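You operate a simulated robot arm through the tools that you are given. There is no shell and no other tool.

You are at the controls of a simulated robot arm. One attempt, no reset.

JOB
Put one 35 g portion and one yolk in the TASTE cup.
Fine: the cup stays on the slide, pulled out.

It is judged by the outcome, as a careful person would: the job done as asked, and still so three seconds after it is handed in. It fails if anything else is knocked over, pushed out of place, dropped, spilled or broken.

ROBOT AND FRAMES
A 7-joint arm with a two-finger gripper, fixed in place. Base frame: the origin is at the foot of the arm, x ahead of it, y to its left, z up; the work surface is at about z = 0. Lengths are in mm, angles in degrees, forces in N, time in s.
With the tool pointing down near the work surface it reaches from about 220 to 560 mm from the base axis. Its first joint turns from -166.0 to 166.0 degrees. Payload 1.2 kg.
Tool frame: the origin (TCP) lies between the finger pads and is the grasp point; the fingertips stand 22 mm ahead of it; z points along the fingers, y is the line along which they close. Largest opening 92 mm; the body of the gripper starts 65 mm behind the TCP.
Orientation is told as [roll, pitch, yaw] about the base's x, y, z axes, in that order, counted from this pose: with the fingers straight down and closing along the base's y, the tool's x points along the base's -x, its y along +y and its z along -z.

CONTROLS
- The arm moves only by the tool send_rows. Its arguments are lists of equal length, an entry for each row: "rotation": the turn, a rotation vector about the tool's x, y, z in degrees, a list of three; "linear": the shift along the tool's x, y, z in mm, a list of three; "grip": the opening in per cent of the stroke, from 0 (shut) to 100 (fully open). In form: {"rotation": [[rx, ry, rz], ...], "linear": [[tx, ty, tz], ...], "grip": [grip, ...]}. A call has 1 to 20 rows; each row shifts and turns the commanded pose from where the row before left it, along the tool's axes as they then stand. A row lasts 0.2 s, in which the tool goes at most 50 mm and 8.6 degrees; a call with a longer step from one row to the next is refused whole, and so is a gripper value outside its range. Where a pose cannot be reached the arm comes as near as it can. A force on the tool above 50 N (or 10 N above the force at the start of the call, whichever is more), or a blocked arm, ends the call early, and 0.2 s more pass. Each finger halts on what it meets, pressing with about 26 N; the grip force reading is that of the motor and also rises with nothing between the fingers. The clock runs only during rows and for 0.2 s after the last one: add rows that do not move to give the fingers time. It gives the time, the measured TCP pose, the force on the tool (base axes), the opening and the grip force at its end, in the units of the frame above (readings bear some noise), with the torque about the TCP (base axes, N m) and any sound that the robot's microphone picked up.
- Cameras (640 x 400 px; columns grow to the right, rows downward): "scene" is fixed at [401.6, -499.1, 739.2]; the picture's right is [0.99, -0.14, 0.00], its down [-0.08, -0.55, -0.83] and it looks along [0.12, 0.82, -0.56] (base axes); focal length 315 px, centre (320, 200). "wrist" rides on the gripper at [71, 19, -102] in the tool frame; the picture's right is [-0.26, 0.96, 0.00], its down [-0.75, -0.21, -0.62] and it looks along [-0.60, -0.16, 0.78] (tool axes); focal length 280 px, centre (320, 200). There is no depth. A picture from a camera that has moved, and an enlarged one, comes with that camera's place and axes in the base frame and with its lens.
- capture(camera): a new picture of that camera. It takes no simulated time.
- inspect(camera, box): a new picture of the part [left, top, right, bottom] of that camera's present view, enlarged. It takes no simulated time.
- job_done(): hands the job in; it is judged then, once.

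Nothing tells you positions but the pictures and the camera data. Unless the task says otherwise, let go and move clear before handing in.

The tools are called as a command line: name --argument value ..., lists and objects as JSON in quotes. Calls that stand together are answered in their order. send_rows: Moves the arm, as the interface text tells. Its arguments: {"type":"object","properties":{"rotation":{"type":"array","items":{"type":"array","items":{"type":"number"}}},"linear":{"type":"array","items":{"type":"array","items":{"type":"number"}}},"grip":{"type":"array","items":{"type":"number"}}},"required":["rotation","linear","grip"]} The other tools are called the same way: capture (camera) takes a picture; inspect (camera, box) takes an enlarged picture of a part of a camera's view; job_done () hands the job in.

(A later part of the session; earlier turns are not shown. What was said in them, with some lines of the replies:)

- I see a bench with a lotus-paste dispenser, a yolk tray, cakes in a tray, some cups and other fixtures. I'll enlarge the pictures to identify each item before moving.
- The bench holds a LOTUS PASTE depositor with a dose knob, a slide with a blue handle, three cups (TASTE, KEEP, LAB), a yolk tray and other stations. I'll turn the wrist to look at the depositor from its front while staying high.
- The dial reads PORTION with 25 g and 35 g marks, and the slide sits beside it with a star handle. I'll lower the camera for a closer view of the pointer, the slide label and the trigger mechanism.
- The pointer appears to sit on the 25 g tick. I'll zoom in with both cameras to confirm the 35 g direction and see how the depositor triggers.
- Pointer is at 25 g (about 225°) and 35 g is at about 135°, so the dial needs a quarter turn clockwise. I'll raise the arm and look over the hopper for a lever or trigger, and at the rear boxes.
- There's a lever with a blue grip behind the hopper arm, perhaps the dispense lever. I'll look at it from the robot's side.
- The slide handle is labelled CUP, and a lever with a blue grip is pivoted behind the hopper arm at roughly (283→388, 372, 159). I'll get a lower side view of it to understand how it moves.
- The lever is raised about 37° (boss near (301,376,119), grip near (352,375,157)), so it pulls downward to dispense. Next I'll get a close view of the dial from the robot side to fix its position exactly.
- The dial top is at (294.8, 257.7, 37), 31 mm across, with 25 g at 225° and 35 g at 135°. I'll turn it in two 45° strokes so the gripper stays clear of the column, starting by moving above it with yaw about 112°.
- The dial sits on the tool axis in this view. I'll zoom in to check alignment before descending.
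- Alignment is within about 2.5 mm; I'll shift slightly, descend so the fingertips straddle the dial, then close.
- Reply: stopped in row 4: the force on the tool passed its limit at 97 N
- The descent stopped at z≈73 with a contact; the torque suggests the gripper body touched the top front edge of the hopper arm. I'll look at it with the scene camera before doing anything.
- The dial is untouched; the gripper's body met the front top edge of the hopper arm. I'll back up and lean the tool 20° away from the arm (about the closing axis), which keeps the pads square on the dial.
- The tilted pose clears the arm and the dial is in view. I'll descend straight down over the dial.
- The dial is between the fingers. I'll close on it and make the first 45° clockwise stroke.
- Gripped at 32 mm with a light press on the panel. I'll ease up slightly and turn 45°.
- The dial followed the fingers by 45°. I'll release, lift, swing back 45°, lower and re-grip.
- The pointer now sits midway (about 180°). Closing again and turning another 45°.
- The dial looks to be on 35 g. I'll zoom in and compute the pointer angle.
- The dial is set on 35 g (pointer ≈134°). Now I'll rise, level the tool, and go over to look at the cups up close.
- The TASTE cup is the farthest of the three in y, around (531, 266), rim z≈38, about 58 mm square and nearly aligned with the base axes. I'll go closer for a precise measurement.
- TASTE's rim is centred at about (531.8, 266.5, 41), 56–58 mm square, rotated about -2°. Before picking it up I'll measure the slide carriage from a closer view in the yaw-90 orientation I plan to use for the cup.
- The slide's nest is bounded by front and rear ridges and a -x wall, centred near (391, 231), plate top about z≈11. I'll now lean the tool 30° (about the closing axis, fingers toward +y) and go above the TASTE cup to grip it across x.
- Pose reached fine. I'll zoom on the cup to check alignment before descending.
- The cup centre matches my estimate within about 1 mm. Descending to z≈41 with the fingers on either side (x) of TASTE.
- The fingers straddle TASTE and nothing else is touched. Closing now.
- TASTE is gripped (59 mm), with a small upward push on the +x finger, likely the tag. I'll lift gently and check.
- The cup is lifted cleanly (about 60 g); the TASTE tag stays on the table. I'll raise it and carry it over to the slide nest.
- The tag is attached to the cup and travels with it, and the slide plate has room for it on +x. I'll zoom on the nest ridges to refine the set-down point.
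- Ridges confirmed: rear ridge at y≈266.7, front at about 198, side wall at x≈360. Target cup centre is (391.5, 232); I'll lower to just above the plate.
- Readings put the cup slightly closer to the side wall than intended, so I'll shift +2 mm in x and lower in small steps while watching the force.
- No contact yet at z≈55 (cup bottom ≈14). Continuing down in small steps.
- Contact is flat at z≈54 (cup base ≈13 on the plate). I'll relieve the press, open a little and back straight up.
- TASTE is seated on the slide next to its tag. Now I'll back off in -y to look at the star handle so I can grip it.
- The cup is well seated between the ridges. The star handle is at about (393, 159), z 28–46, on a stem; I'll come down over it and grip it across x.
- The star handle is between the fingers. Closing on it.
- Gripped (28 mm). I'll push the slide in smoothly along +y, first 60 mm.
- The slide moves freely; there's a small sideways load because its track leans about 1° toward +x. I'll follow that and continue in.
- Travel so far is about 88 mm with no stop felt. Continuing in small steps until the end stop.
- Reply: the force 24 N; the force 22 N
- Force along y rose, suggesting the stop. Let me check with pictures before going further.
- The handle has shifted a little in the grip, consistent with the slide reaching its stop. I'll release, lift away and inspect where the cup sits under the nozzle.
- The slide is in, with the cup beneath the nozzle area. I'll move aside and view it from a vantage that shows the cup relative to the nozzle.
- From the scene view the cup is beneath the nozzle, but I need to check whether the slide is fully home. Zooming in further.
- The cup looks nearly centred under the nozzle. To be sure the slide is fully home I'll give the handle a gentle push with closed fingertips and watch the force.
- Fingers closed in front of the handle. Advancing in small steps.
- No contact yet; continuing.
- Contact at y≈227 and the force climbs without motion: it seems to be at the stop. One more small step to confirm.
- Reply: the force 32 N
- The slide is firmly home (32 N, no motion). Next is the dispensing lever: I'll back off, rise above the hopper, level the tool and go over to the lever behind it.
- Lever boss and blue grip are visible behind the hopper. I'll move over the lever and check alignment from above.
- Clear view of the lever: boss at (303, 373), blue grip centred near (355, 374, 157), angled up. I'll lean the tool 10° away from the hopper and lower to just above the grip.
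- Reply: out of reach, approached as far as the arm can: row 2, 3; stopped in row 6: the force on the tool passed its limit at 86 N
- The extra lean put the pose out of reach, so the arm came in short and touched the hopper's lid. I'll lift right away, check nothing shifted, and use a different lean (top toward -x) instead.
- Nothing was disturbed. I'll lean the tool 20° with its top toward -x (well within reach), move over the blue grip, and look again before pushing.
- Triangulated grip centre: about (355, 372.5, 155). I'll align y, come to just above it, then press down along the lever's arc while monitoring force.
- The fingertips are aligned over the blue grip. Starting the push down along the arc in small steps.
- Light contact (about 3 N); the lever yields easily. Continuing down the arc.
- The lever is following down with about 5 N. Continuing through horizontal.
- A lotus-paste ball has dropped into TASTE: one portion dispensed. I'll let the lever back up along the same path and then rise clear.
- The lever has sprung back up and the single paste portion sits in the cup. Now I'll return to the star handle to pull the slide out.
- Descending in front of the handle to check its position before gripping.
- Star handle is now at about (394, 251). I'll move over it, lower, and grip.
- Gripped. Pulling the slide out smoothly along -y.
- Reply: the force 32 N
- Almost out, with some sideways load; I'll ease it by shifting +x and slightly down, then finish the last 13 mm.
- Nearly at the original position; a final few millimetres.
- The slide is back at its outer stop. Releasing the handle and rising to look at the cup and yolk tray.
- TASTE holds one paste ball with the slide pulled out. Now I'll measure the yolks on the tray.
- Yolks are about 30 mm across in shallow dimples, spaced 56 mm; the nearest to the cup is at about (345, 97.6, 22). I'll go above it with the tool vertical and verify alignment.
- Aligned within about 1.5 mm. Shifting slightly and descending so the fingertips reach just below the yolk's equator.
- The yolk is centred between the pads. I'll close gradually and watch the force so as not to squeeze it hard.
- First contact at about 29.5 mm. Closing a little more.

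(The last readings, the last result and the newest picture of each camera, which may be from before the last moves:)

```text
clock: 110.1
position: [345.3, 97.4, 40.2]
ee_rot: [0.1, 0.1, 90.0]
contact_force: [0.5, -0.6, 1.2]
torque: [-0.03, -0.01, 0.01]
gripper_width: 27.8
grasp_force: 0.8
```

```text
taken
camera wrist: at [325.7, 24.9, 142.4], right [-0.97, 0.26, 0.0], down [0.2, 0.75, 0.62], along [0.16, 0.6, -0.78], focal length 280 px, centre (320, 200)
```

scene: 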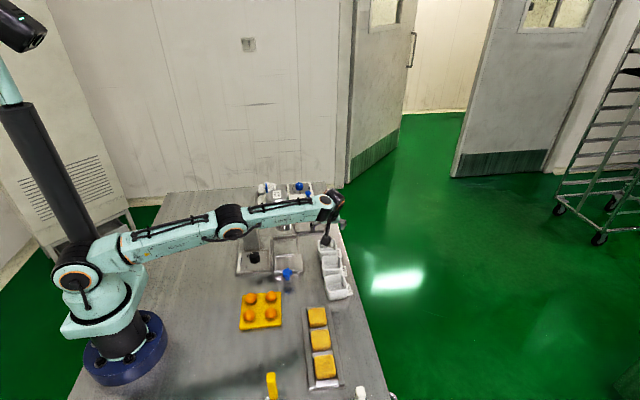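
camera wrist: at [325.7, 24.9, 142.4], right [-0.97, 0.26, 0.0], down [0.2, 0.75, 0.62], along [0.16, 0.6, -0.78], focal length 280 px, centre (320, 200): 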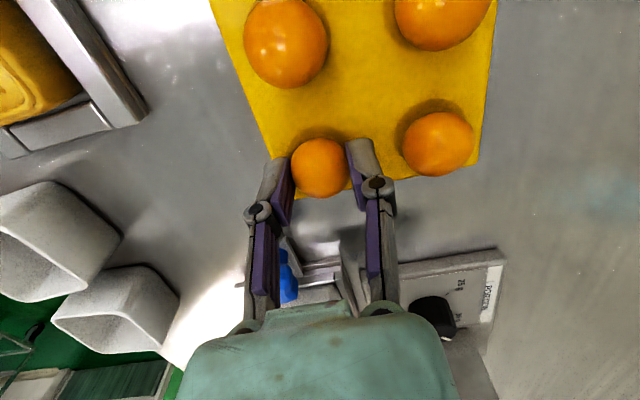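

Checking closely whether the pads touch the yolk.

inspect --camera "wrist" --box '[260, 120, 390, 210]'

send_rows --rotation '[[0, 0, 0], [0, 0, 0]]' --linear '[[0, 0, 0], [0, 0, 0]]' --grip '[27, 27]'

```text
4.44 times, centred on (325, 165) of wrist
camera zoom: at [325.7, 24.9, 142.4], right [-0.97, 0.26, 0.0], down [0.2, 0.75, 0.62], along [0.16, 0.6, -0.78], focal length 1246 px, centre (298, 356)
```

zoom: 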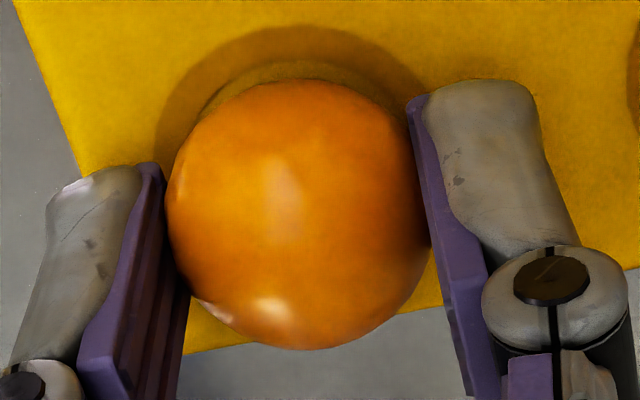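

```text
clock: 110.7
position: [345.4, 97.3, 41.0]
ee_rot: [0.1, -0.1, 90.1]
contact_force: [0.7, 0.6, 2.3]
torque: [0.01, 0.01, -0.01]
gripper_width: 27.1
grasp_force: 26.3
```

The pads are seated on the yolk at 27 mm. I'll lift gently and confirm it comes along.

send_rows --rotation '[[0, 0, 0], [0, 0, 0], [0, 0, 0], [0, 0, 0]]' --linear '[[0, 0, -3], [0, 0, -10], [0, 0, -20], [0, 0, 0]]' --grip '[27, 27, 27, 27]'

capture --camera "wrist"

inspect --camera "wrist" --box '[260, 120, 390, 210]'

```text
clock: 111.7
position: [346.4, 96.3, 74.1]
ee_rot: [0.0, 0.0, 90.0]
contact_force: [-0.5, -0.3, 0.2]
torque: [0.02, 0.01, -0.03]
gripper_width: 27.0
grasp_force: 26.1
```

```text
taken
camera wrist: at [326.6, 25.4, 176.0], right [-0.97, 0.26, 0.0], down [0.2, 0.75, 0.62], along [0.16, 0.6, -0.78], focal length 280 px, centre (320, 200)
```

wrist: 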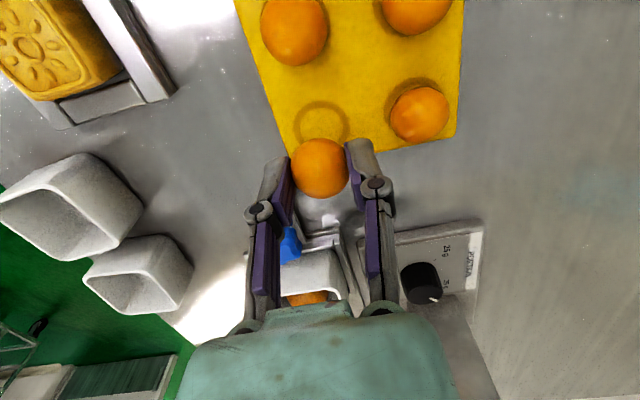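

```text
4.44 times, centred on (325, 165) of wrist
camera zoom: at [326.6, 25.4, 176.0], right [-0.97, 0.26, 0.0], down [0.2, 0.75, 0.62], along [0.16, 0.6, -0.78], focal length 1246 px, centre (298, 356)
```

zoom: 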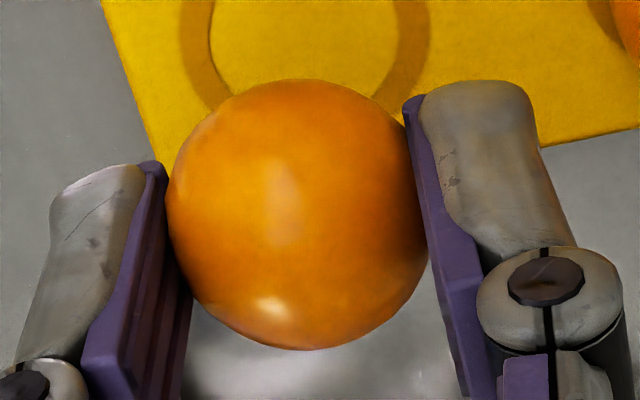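

The yolk is held securely. I'll raise it and stop short of the cup to look at where the paste ball sits inside.

send_rows --rotation '[[0, 0, 0], [0, 0, 0], [0, 0, 0], [0, 0, 0], [0, 0, 0], [0, 0, 0]]' --linear '[[0, 0, -30], [0, 0, -40], [-18, -15, -10], [-18, -15, 0], [-18, -15.6, 0], [0, 0, 0]]' --grip '[27, 27, 27, 27, 27, 27]'

capture --camera "wrist"

inspect --camera "scene" --box '[260, 220, 330, 280]'

```text
clock: 113.1
position: [392.1, 152.0, 153.8]
ee_rot: [0.0, 0.0, 90.0]
contact_force: [-0.6, 0.1, -0.8]
torque: [0.04, 0.0, -0.03]
gripper_width: 26.8
grasp_force: 26.1
```

```text
taken
camera wrist: at [372.0, 79.6, 256.3], right [-0.97, 0.26, 0.0], down [0.2, 0.75, 0.62], along [0.16, 0.6, -0.78], focal length 280 px, centre (320, 200)
```

wrist: 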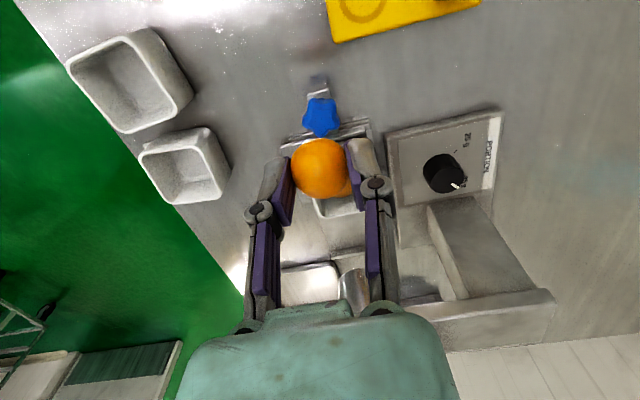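

```text
6.67 times, centred on (295, 250) of scene
camera zoom: at [401.6, -499.1, 739.2], right [0.99, -0.14, 0.0], down [-0.08, -0.55, -0.83], along [0.12, 0.82, -0.56], focal length 2101 px, centre (487, -133)
```

zoom: 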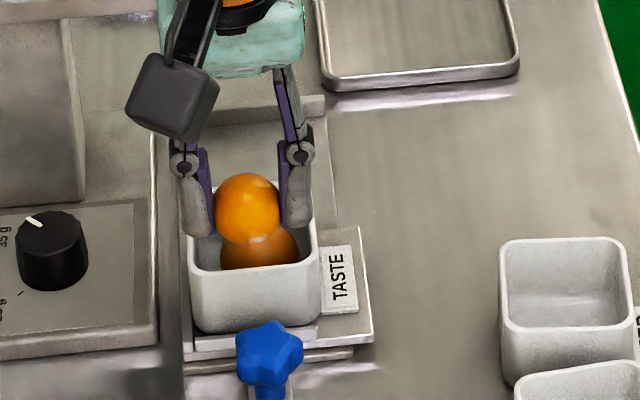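

The held yolk hides the inside of the cup. I'll shift sideways to see the cup and paste ball unobstructed.

send_rows --rotation '[[0, 0, 0], [0, 0, 0], [0, 0, 0], [0, 0, 0]]' --linear '[[-21, 21, -5], [-21, 21, 0], [-21, 20, 0], [0, 0, 0]]' --grip '[27, 27, 27, 27]'

capture --camera "wrist"

inspect --camera "wrist" --box '[190, 90, 320, 190]'

inspect --camera "scene" --box '[270, 230, 320, 275]'

```text
clock: 114.1
position: [328.3, 213.8, 159.9]
ee_rot: [0.0, 0.0, 90.0]
contact_force: [0.9, 0.0, 0.2]
torque: [0.01, -0.04, 0.01]
gripper_width: 26.9
grasp_force: 25.7
```

```text
taken
camera wrist: at [308.2, 142.5, 261.2], right [-0.97, 0.26, 0.0], down [0.2, 0.75, 0.62], along [0.16, 0.6, -0.78], focal length 280 px, centre (320, 200)
```

wrist: 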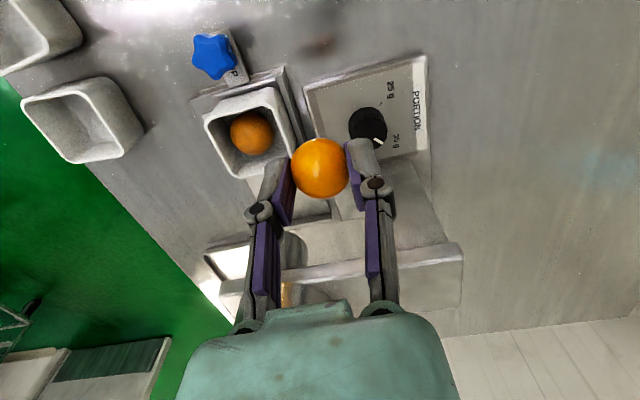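

```text
4.00 times, centred on (255, 140) of wrist
camera zoom: at [308.2, 142.5, 261.2], right [-0.97, 0.26, 0.0], down [0.2, 0.75, 0.62], along [0.16, 0.6, -0.78], focal length 1122 px, centre (580, 440)
```

zoom: 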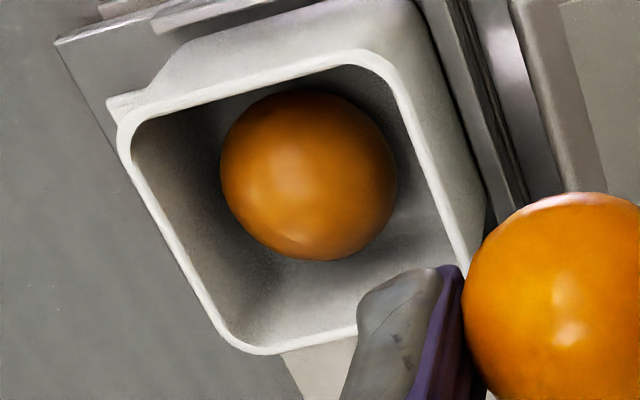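

```text
8.89 times, centred on (295, 252) of scene
camera zoom: at [401.6, -499.1, 739.2], right [0.99, -0.14, 0.0], down [-0.08, -0.55, -0.83], along [0.12, 0.82, -0.56], focal length 2801 px, centre (542, -267)
```

zoom: 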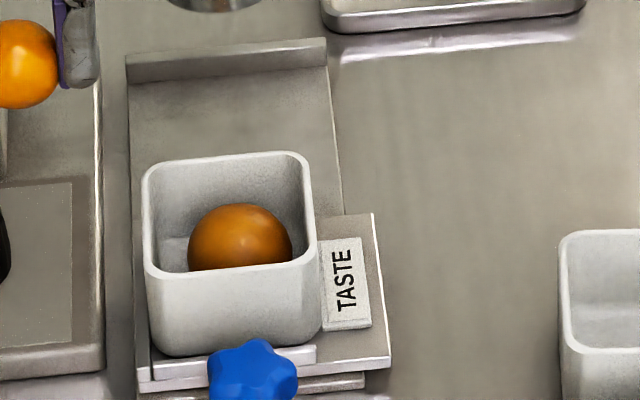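

Cup centre is about (390.3, 230.5) and the paste ball sits ~3 mm toward +x. I'll bring the yolk in over the -x/-y corner so it settles beside the ball, keeping fingertips just above the rim (z≈54).

send_rows --rotation '[[0, 0, 0], [0, 0, 0], [0, 0, 0], [0, 0, 0], [0, 0, 0]]' --linear '[[-3.2, -26, 0], [-3.3, -26.5, 0], [0, 0, 30], [0, 0, 25], [0, 0, 0]]' --grip '[27, 27, 27, 27, 27]'

inspect --camera "scene" --box '[260, 220, 330, 280]'

capture --camera "wrist"

```text
clock: 115.3
position: [381.8, 220.1, 103.9]
ee_rot: [0.0, -0.1, 90.1]
contact_force: [0.3, -0.5, 0.1]
torque: [0.05, 0.04, 0.04]
gripper_width: 26.8
grasp_force: 26.0
```

```text
6.67 times, centred on (295, 250) of scene
camera zoom: at [401.6, -499.1, 739.2], right [0.99, -0.14, 0.0], down [-0.08, -0.55, -0.83], along [0.12, 0.82, -0.56], focal length 2101 px, centre (487, -133)
```

zoom: 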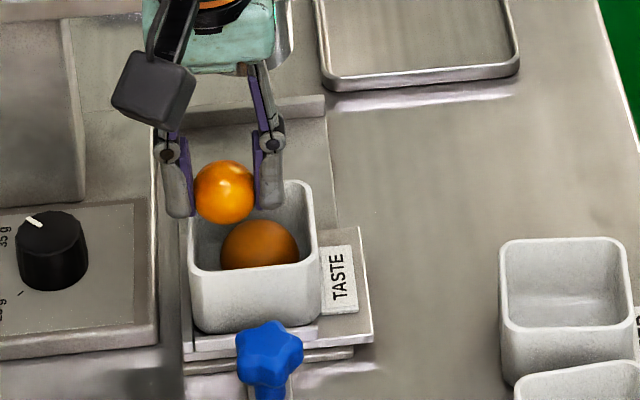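

```text
taken
camera wrist: at [361.6, 147.7, 204.5], right [-0.97, 0.26, 0.0], down [0.2, 0.75, 0.62], along [0.16, 0.6, -0.78], focal length 280 px, centre (320, 200)
```

wrist: 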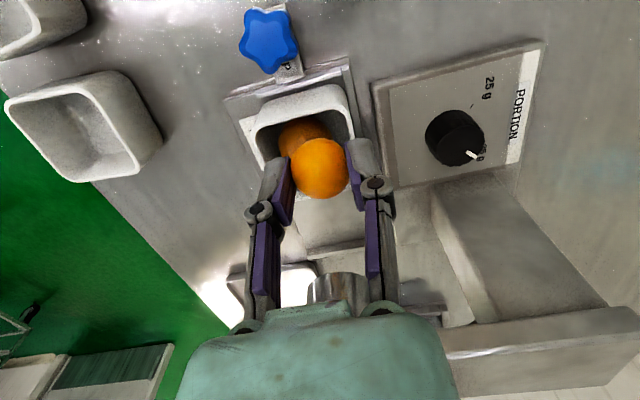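

The fingertips reach about 7–8 mm below the yolk centre, so I'll stop with the tips just above the rim and let it settle a few millimetres. Descending slowly.

send_rows --rotation '[[0, 0, 0], [0, 0, 0], [0, 0, 0], [0, 0, 0]]' --linear '[[0, 0.8, 10], [0, 0, 8], [0, 0, 4], [0, 0, 0]]' --grip '[27, 27, 27, 27]'

inspect --camera "scene" --box '[270, 225, 320, 270]'

capture --camera "wrist"

```text
clock: 116.3
position: [381.0, 219.7, 81.1]
ee_rot: [0.0, 0.0, 90.0]
contact_force: [0.3, 0.3, 0.1]
torque: [0.01, -0.01, 0.0]
gripper_width: 26.7
grasp_force: 26.0
```

```text
8.89 times, centred on (295, 248) of scene
camera zoom: at [401.6, -499.1, 739.2], right [0.99, -0.14, 0.0], down [-0.08, -0.55, -0.83], along [0.12, 0.82, -0.56], focal length 2801 px, centre (542, -222)
```

zoom: 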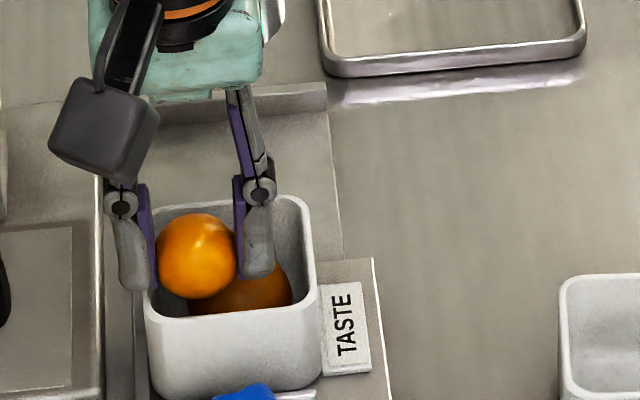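

```text
taken
camera wrist: at [361.4, 148.6, 183.2], right [-0.97, 0.26, 0.0], down [0.2, 0.75, 0.62], along [0.16, 0.6, -0.78], focal length 280 px, centre (320, 200)
```

wrist: 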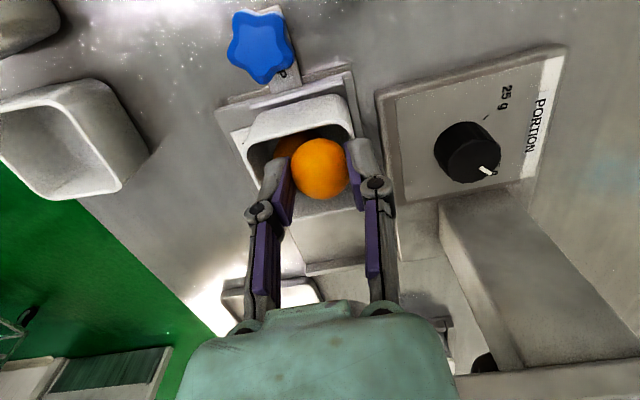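

The yolk is over the -x/-y corner with the fingertips just above the rim. A couple more millimetres down with force checks.

send_rows --rotation '[[0, 0, 0], [0, 0, 0]]' --linear '[[0, 0, 1.5], [0, 0, 0]]' --grip '[27, 27]'

send_rows --rotation '[[0, 0, 0], [0, 0, 0]]' --linear '[[0, 0, 1.2], [0, 0, 0]]' --grip '[27, 27]'

inspect --camera "scene" --box '[270, 225, 320, 270]'

```text
clock: 116.9
position: [381.1, 221.0, 80.4]
ee_rot: [0.0, -0.1, 90.0]
contact_force: [-0.1, -0.1, 0.4]
torque: [-0.01, 0.0, -0.03]
gripper_width: 26.7
grasp_force: 25.7
```

```text
clock: 117.5
position: [380.5, 221.2, 79.6]
ee_rot: [-0.1, -0.1, 90.0]
contact_force: [-0.4, 0.5, -0.4]
torque: [0.01, 0.04, -0.01]
gripper_width: 26.6
grasp_force: 25.9
```

```text
8.89 times, centred on (295, 248) of scene
camera zoom: at [401.6, -499.1, 739.2], right [0.99, -0.14, 0.0], down [-0.08, -0.55, -0.83], along [0.12, 0.82, -0.56], focal length 2801 px, centre (542, -222)
```

zoom: 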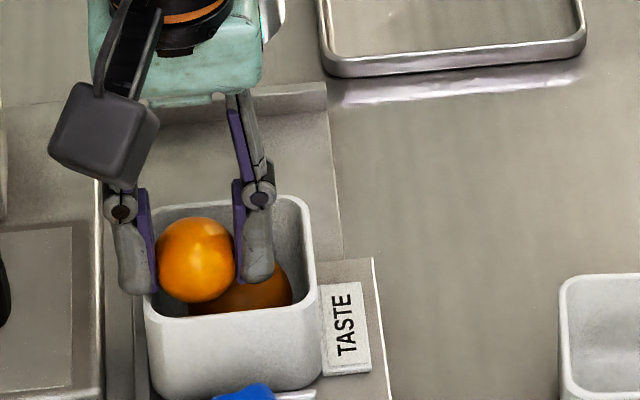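

Still free. Two more 1 mm steps.

send_rows --rotation '[[0, 0, 0], [0, 0, 0]]' --linear '[[0, 0, 1.2], [0, 0, 0]]' --grip '[27, 27]'

send_rows --rotation '[[0, 0, 0], [0, 0, 0]]' --linear '[[0, 0, 1], [0, 0, 0]]' --grip '[27, 27]'

```text
clock: 118.1
position: [380.9, 221.6, 78.2]
ee_rot: [-0.1, -0.1, 90.1]
contact_force: [0.3, 0.3, 0.1]
torque: [0.02, -0.01, -0.02]
gripper_width: 26.5
grasp_force: 26.4
```

```text
clock: 118.7
position: [381.5, 221.0, 77.4]
ee_rot: [0.0, 0.0, 90.1]
contact_force: [-0.3, 0.4, -0.5]
torque: [0.01, -0.01, -0.02]
gripper_width: 26.5
grasp_force: 25.9
```

No rim contact; the yolk is low in the corner beside the ball. Opening gradually so the fingers still guard it while it settles.

send_rows --rotation '[[0, 0, 0], [0, 0, 0], [0, 0, 0], [0, 0, 0], [0, 0, 0], [0, 0, 0]]' --linear '[[0, 0, 0], [0, 0, 0], [0, 0, 0], [0, 0, 0], [0, 0, 0], [0, 0, 0]]' --grip '[30, 31, 32, 34, 36, 38]'

inspect --camera "scene" --box '[270, 225, 320, 270]'

capture --camera "wrist"

```text
clock: 120.1
position: [381.5, 221.3, 78.3]
ee_rot: [0.0, 0.0, 90.0]
contact_force: [-0.9, 0.5, -0.6]
torque: [0.03, -0.01, 0.02]
gripper_width: 35.2
grasp_force: 0.0
```

```text
8.89 times, centred on (295, 248) of scene
camera zoom: at [401.6, -499.1, 739.2], right [0.99, -0.14, 0.0], down [-0.08, -0.55, -0.83], along [0.12, 0.82, -0.56], focal length 2801 px, centre (542, -222)
```

zoom: 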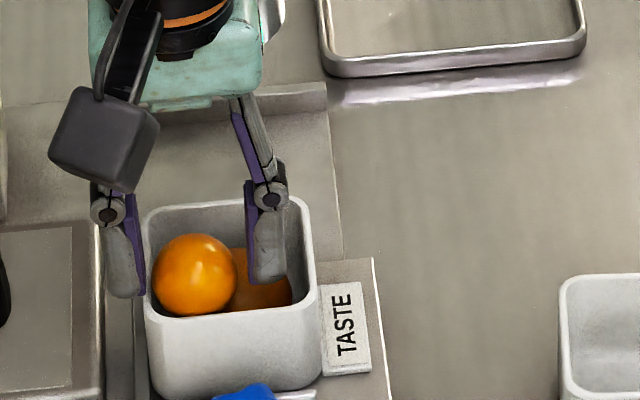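

```text
taken
camera wrist: at [361.1, 148.9, 179.6], right [-0.97, 0.26, 0.0], down [0.2, 0.75, 0.62], along [0.16, 0.6, -0.78], focal length 280 px, centre (320, 200)
```

wrist: 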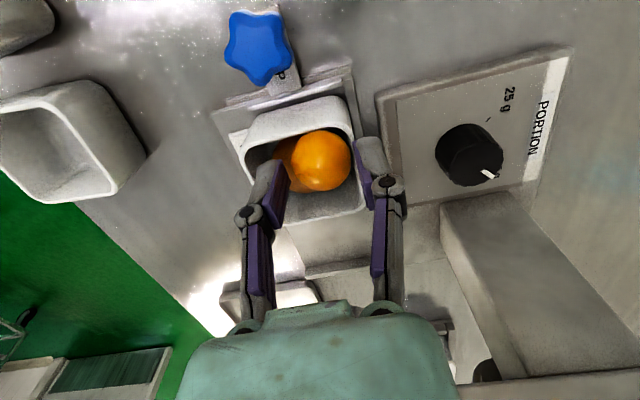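

The yolk has settled into the corner next to the paste ball. Now I'll rise straight up, clear of it.

send_rows --rotation '[[0, 0, 0], [0, 0, 0], [0, 0, 0], [0, 0, 0], [0, 0, 0], [0, 0, 0], [0, 0, 0]]' --linear '[[0, -0.5, -5], [0, 0, -10], [0, 0, -20], [0, 0, -35], [20, 20, -40], [35, 20, 0], [35, 20, 0]]' --grip '[40, 40, 40, 40, 40, 40, 40]'

inspect --camera "scene" --box '[270, 225, 320, 270]'

capture --camera "wrist"

capture --camera "scene"

```text
clock: 121.7
position: [320.9, 129.5, 189.4]
ee_rot: [0.1, 0.0, 90.1]
contact_force: [-0.8, 0.4, -0.1]
torque: [0.04, -0.03, -0.01]
gripper_width: 36.8
grasp_force: 0.1
```

```text
8.89 times, centred on (295, 248) of scene
camera zoom: at [401.6, -499.1, 739.2], right [0.99, -0.14, 0.0], down [-0.08, -0.55, -0.83], along [0.12, 0.82, -0.56], focal length 2801 px, centre (542, -222)
```

zoom: 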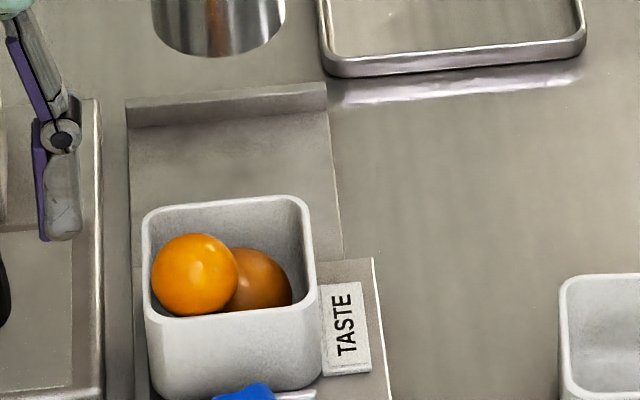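

```text
taken
camera wrist: at [300.6, 58.8, 290.8], right [-0.97, 0.26, 0.0], down [0.2, 0.75, 0.62], along [0.16, 0.6, -0.78], focal length 280 px, centre (320, 200)
```

wrist: 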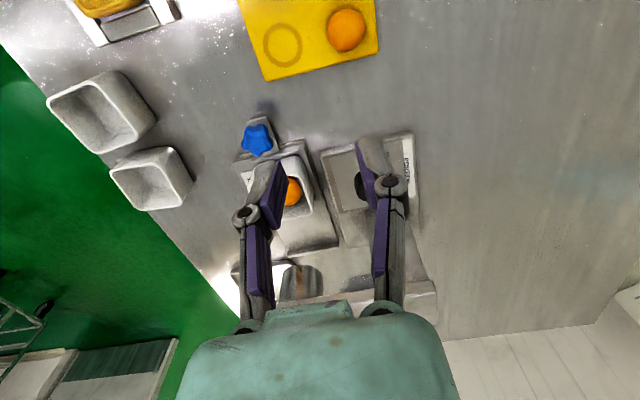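

```text
taken
```

scene: 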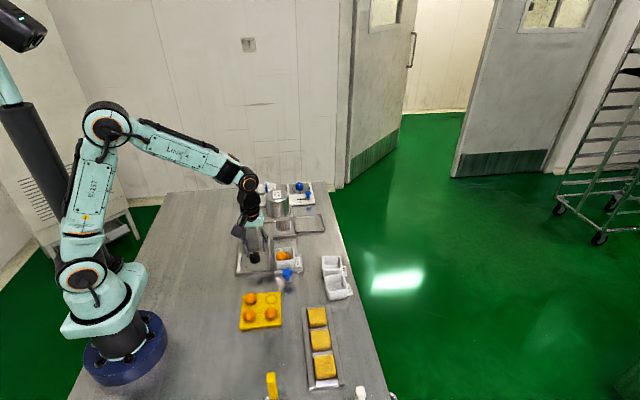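

Paste ball and yolk are both in TASTE, on the pulled-out slide. I'll raise the arm clear, wait a moment, and verify everything is stable.

send_rows --rotation '[[0, 0, 0], [0, 0, 0], [0, 0, 0], [0, 0, 0], [0, 0, 0], [0, 0, 0], [0, 0, 0], [0, 0, 0], [0, 0, 0], [0, 0, 0], [0, 0, 0], [0, 0, 0], [0, 0, 0], [0, 0, 0], [0, 0, 0]]' --linear '[[0, -10, -40], [0, -10, -40], [0, -10, -40], [0, 0, -40], [0, 0, 0], [0, 0, 0], [0, 0, 0], [0, 0, 0], [0, 0, 0], [0, 0, 0], [0, 0, 0], [0, 0, 0], [0, 0, 0], [0, 0, 0], [0, 0, 0]]' --grip '[40, 40, 40, 40, 40, 40, 40, 40, 40, 40, 40, 40, 40, 40, 40]'

capture --camera "wrist"

inspect --camera "scene" --box '[230, 180, 370, 290]'

inspect --camera "scene" --box '[270, 225, 320, 270]'

```text
clock: 124.9
position: [351.0, 130.6, 348.9]
ee_rot: [0.1, -0.1, 90.0]
contact_force: [-0.4, 0.1, 0.3]
torque: [0.02, -0.02, -0.02]
gripper_width: 36.9
grasp_force: 0.0
```

```text
taken
camera wrist: at [330.7, 59.2, 450.1], right [-0.97, 0.26, 0.0], down [0.2, 0.75, 0.62], along [0.16, 0.6, -0.78], focal length 280 px, centre (320, 200)
```

wrist: 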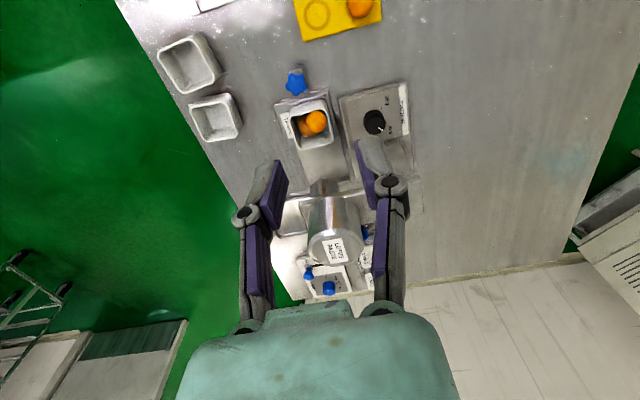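

```text
3.64 times, centred on (300, 235) of scene
camera zoom: at [401.6, -499.1, 739.2], right [0.99, -0.14, 0.0], down [-0.08, -0.55, -0.83], along [0.12, 0.82, -0.56], focal length 1146 px, centre (393, 73)
```

zoom: 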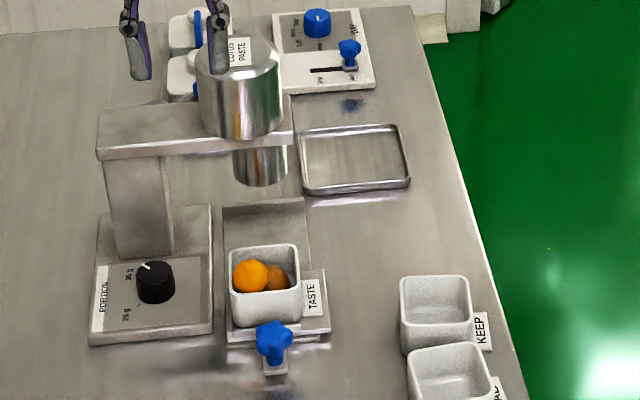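

```text
8.89 times, centred on (295, 248) of scene
camera zoom: at [401.6, -499.1, 739.2], right [0.99, -0.14, 0.0], down [-0.08, -0.55, -0.83], along [0.12, 0.82, -0.56], focal length 2801 px, centre (542, -222)
```

zoom: 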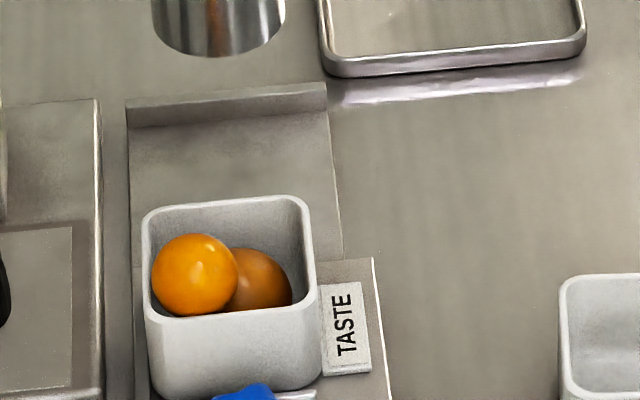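

Everything is stable after three seconds: TASTE sits on the pulled-out slide with one paste ball and one yolk. The other cups and yolks are undisturbed, and the arm is clear. Handing in.

job_done

```text
The job is handed in.
```

The TASTE cup holds one 35 g paste portion and one yolk. It is on the slide, pulled out. I watched it for about three seconds before handing in, and nothing moved.

- **Portion:** The dial was on 25 g when I started. I turned it to 35 g and left it there. I pulled the lever once, which dropped one ball of paste. I have no weight reading, so the 35 g comes from the dial setting.
- **Yolk:** I took the yolk nearest the cup. It settled in a corner beside the paste ball, with its top above the rim.
- **Contacts:** The gripper bumped the dispenser twice. First it touched the front of the hopper arm while I was reaching for the dial (97 N), then the hopper lid while I was going for the lever (86 N). I saw nothing shifted or damaged in the pictures afterwards, and the lever, slide and dial all worked normally.

The KEEP and LAB cups and the other yolks are where they were, and the arm is clear of everything.
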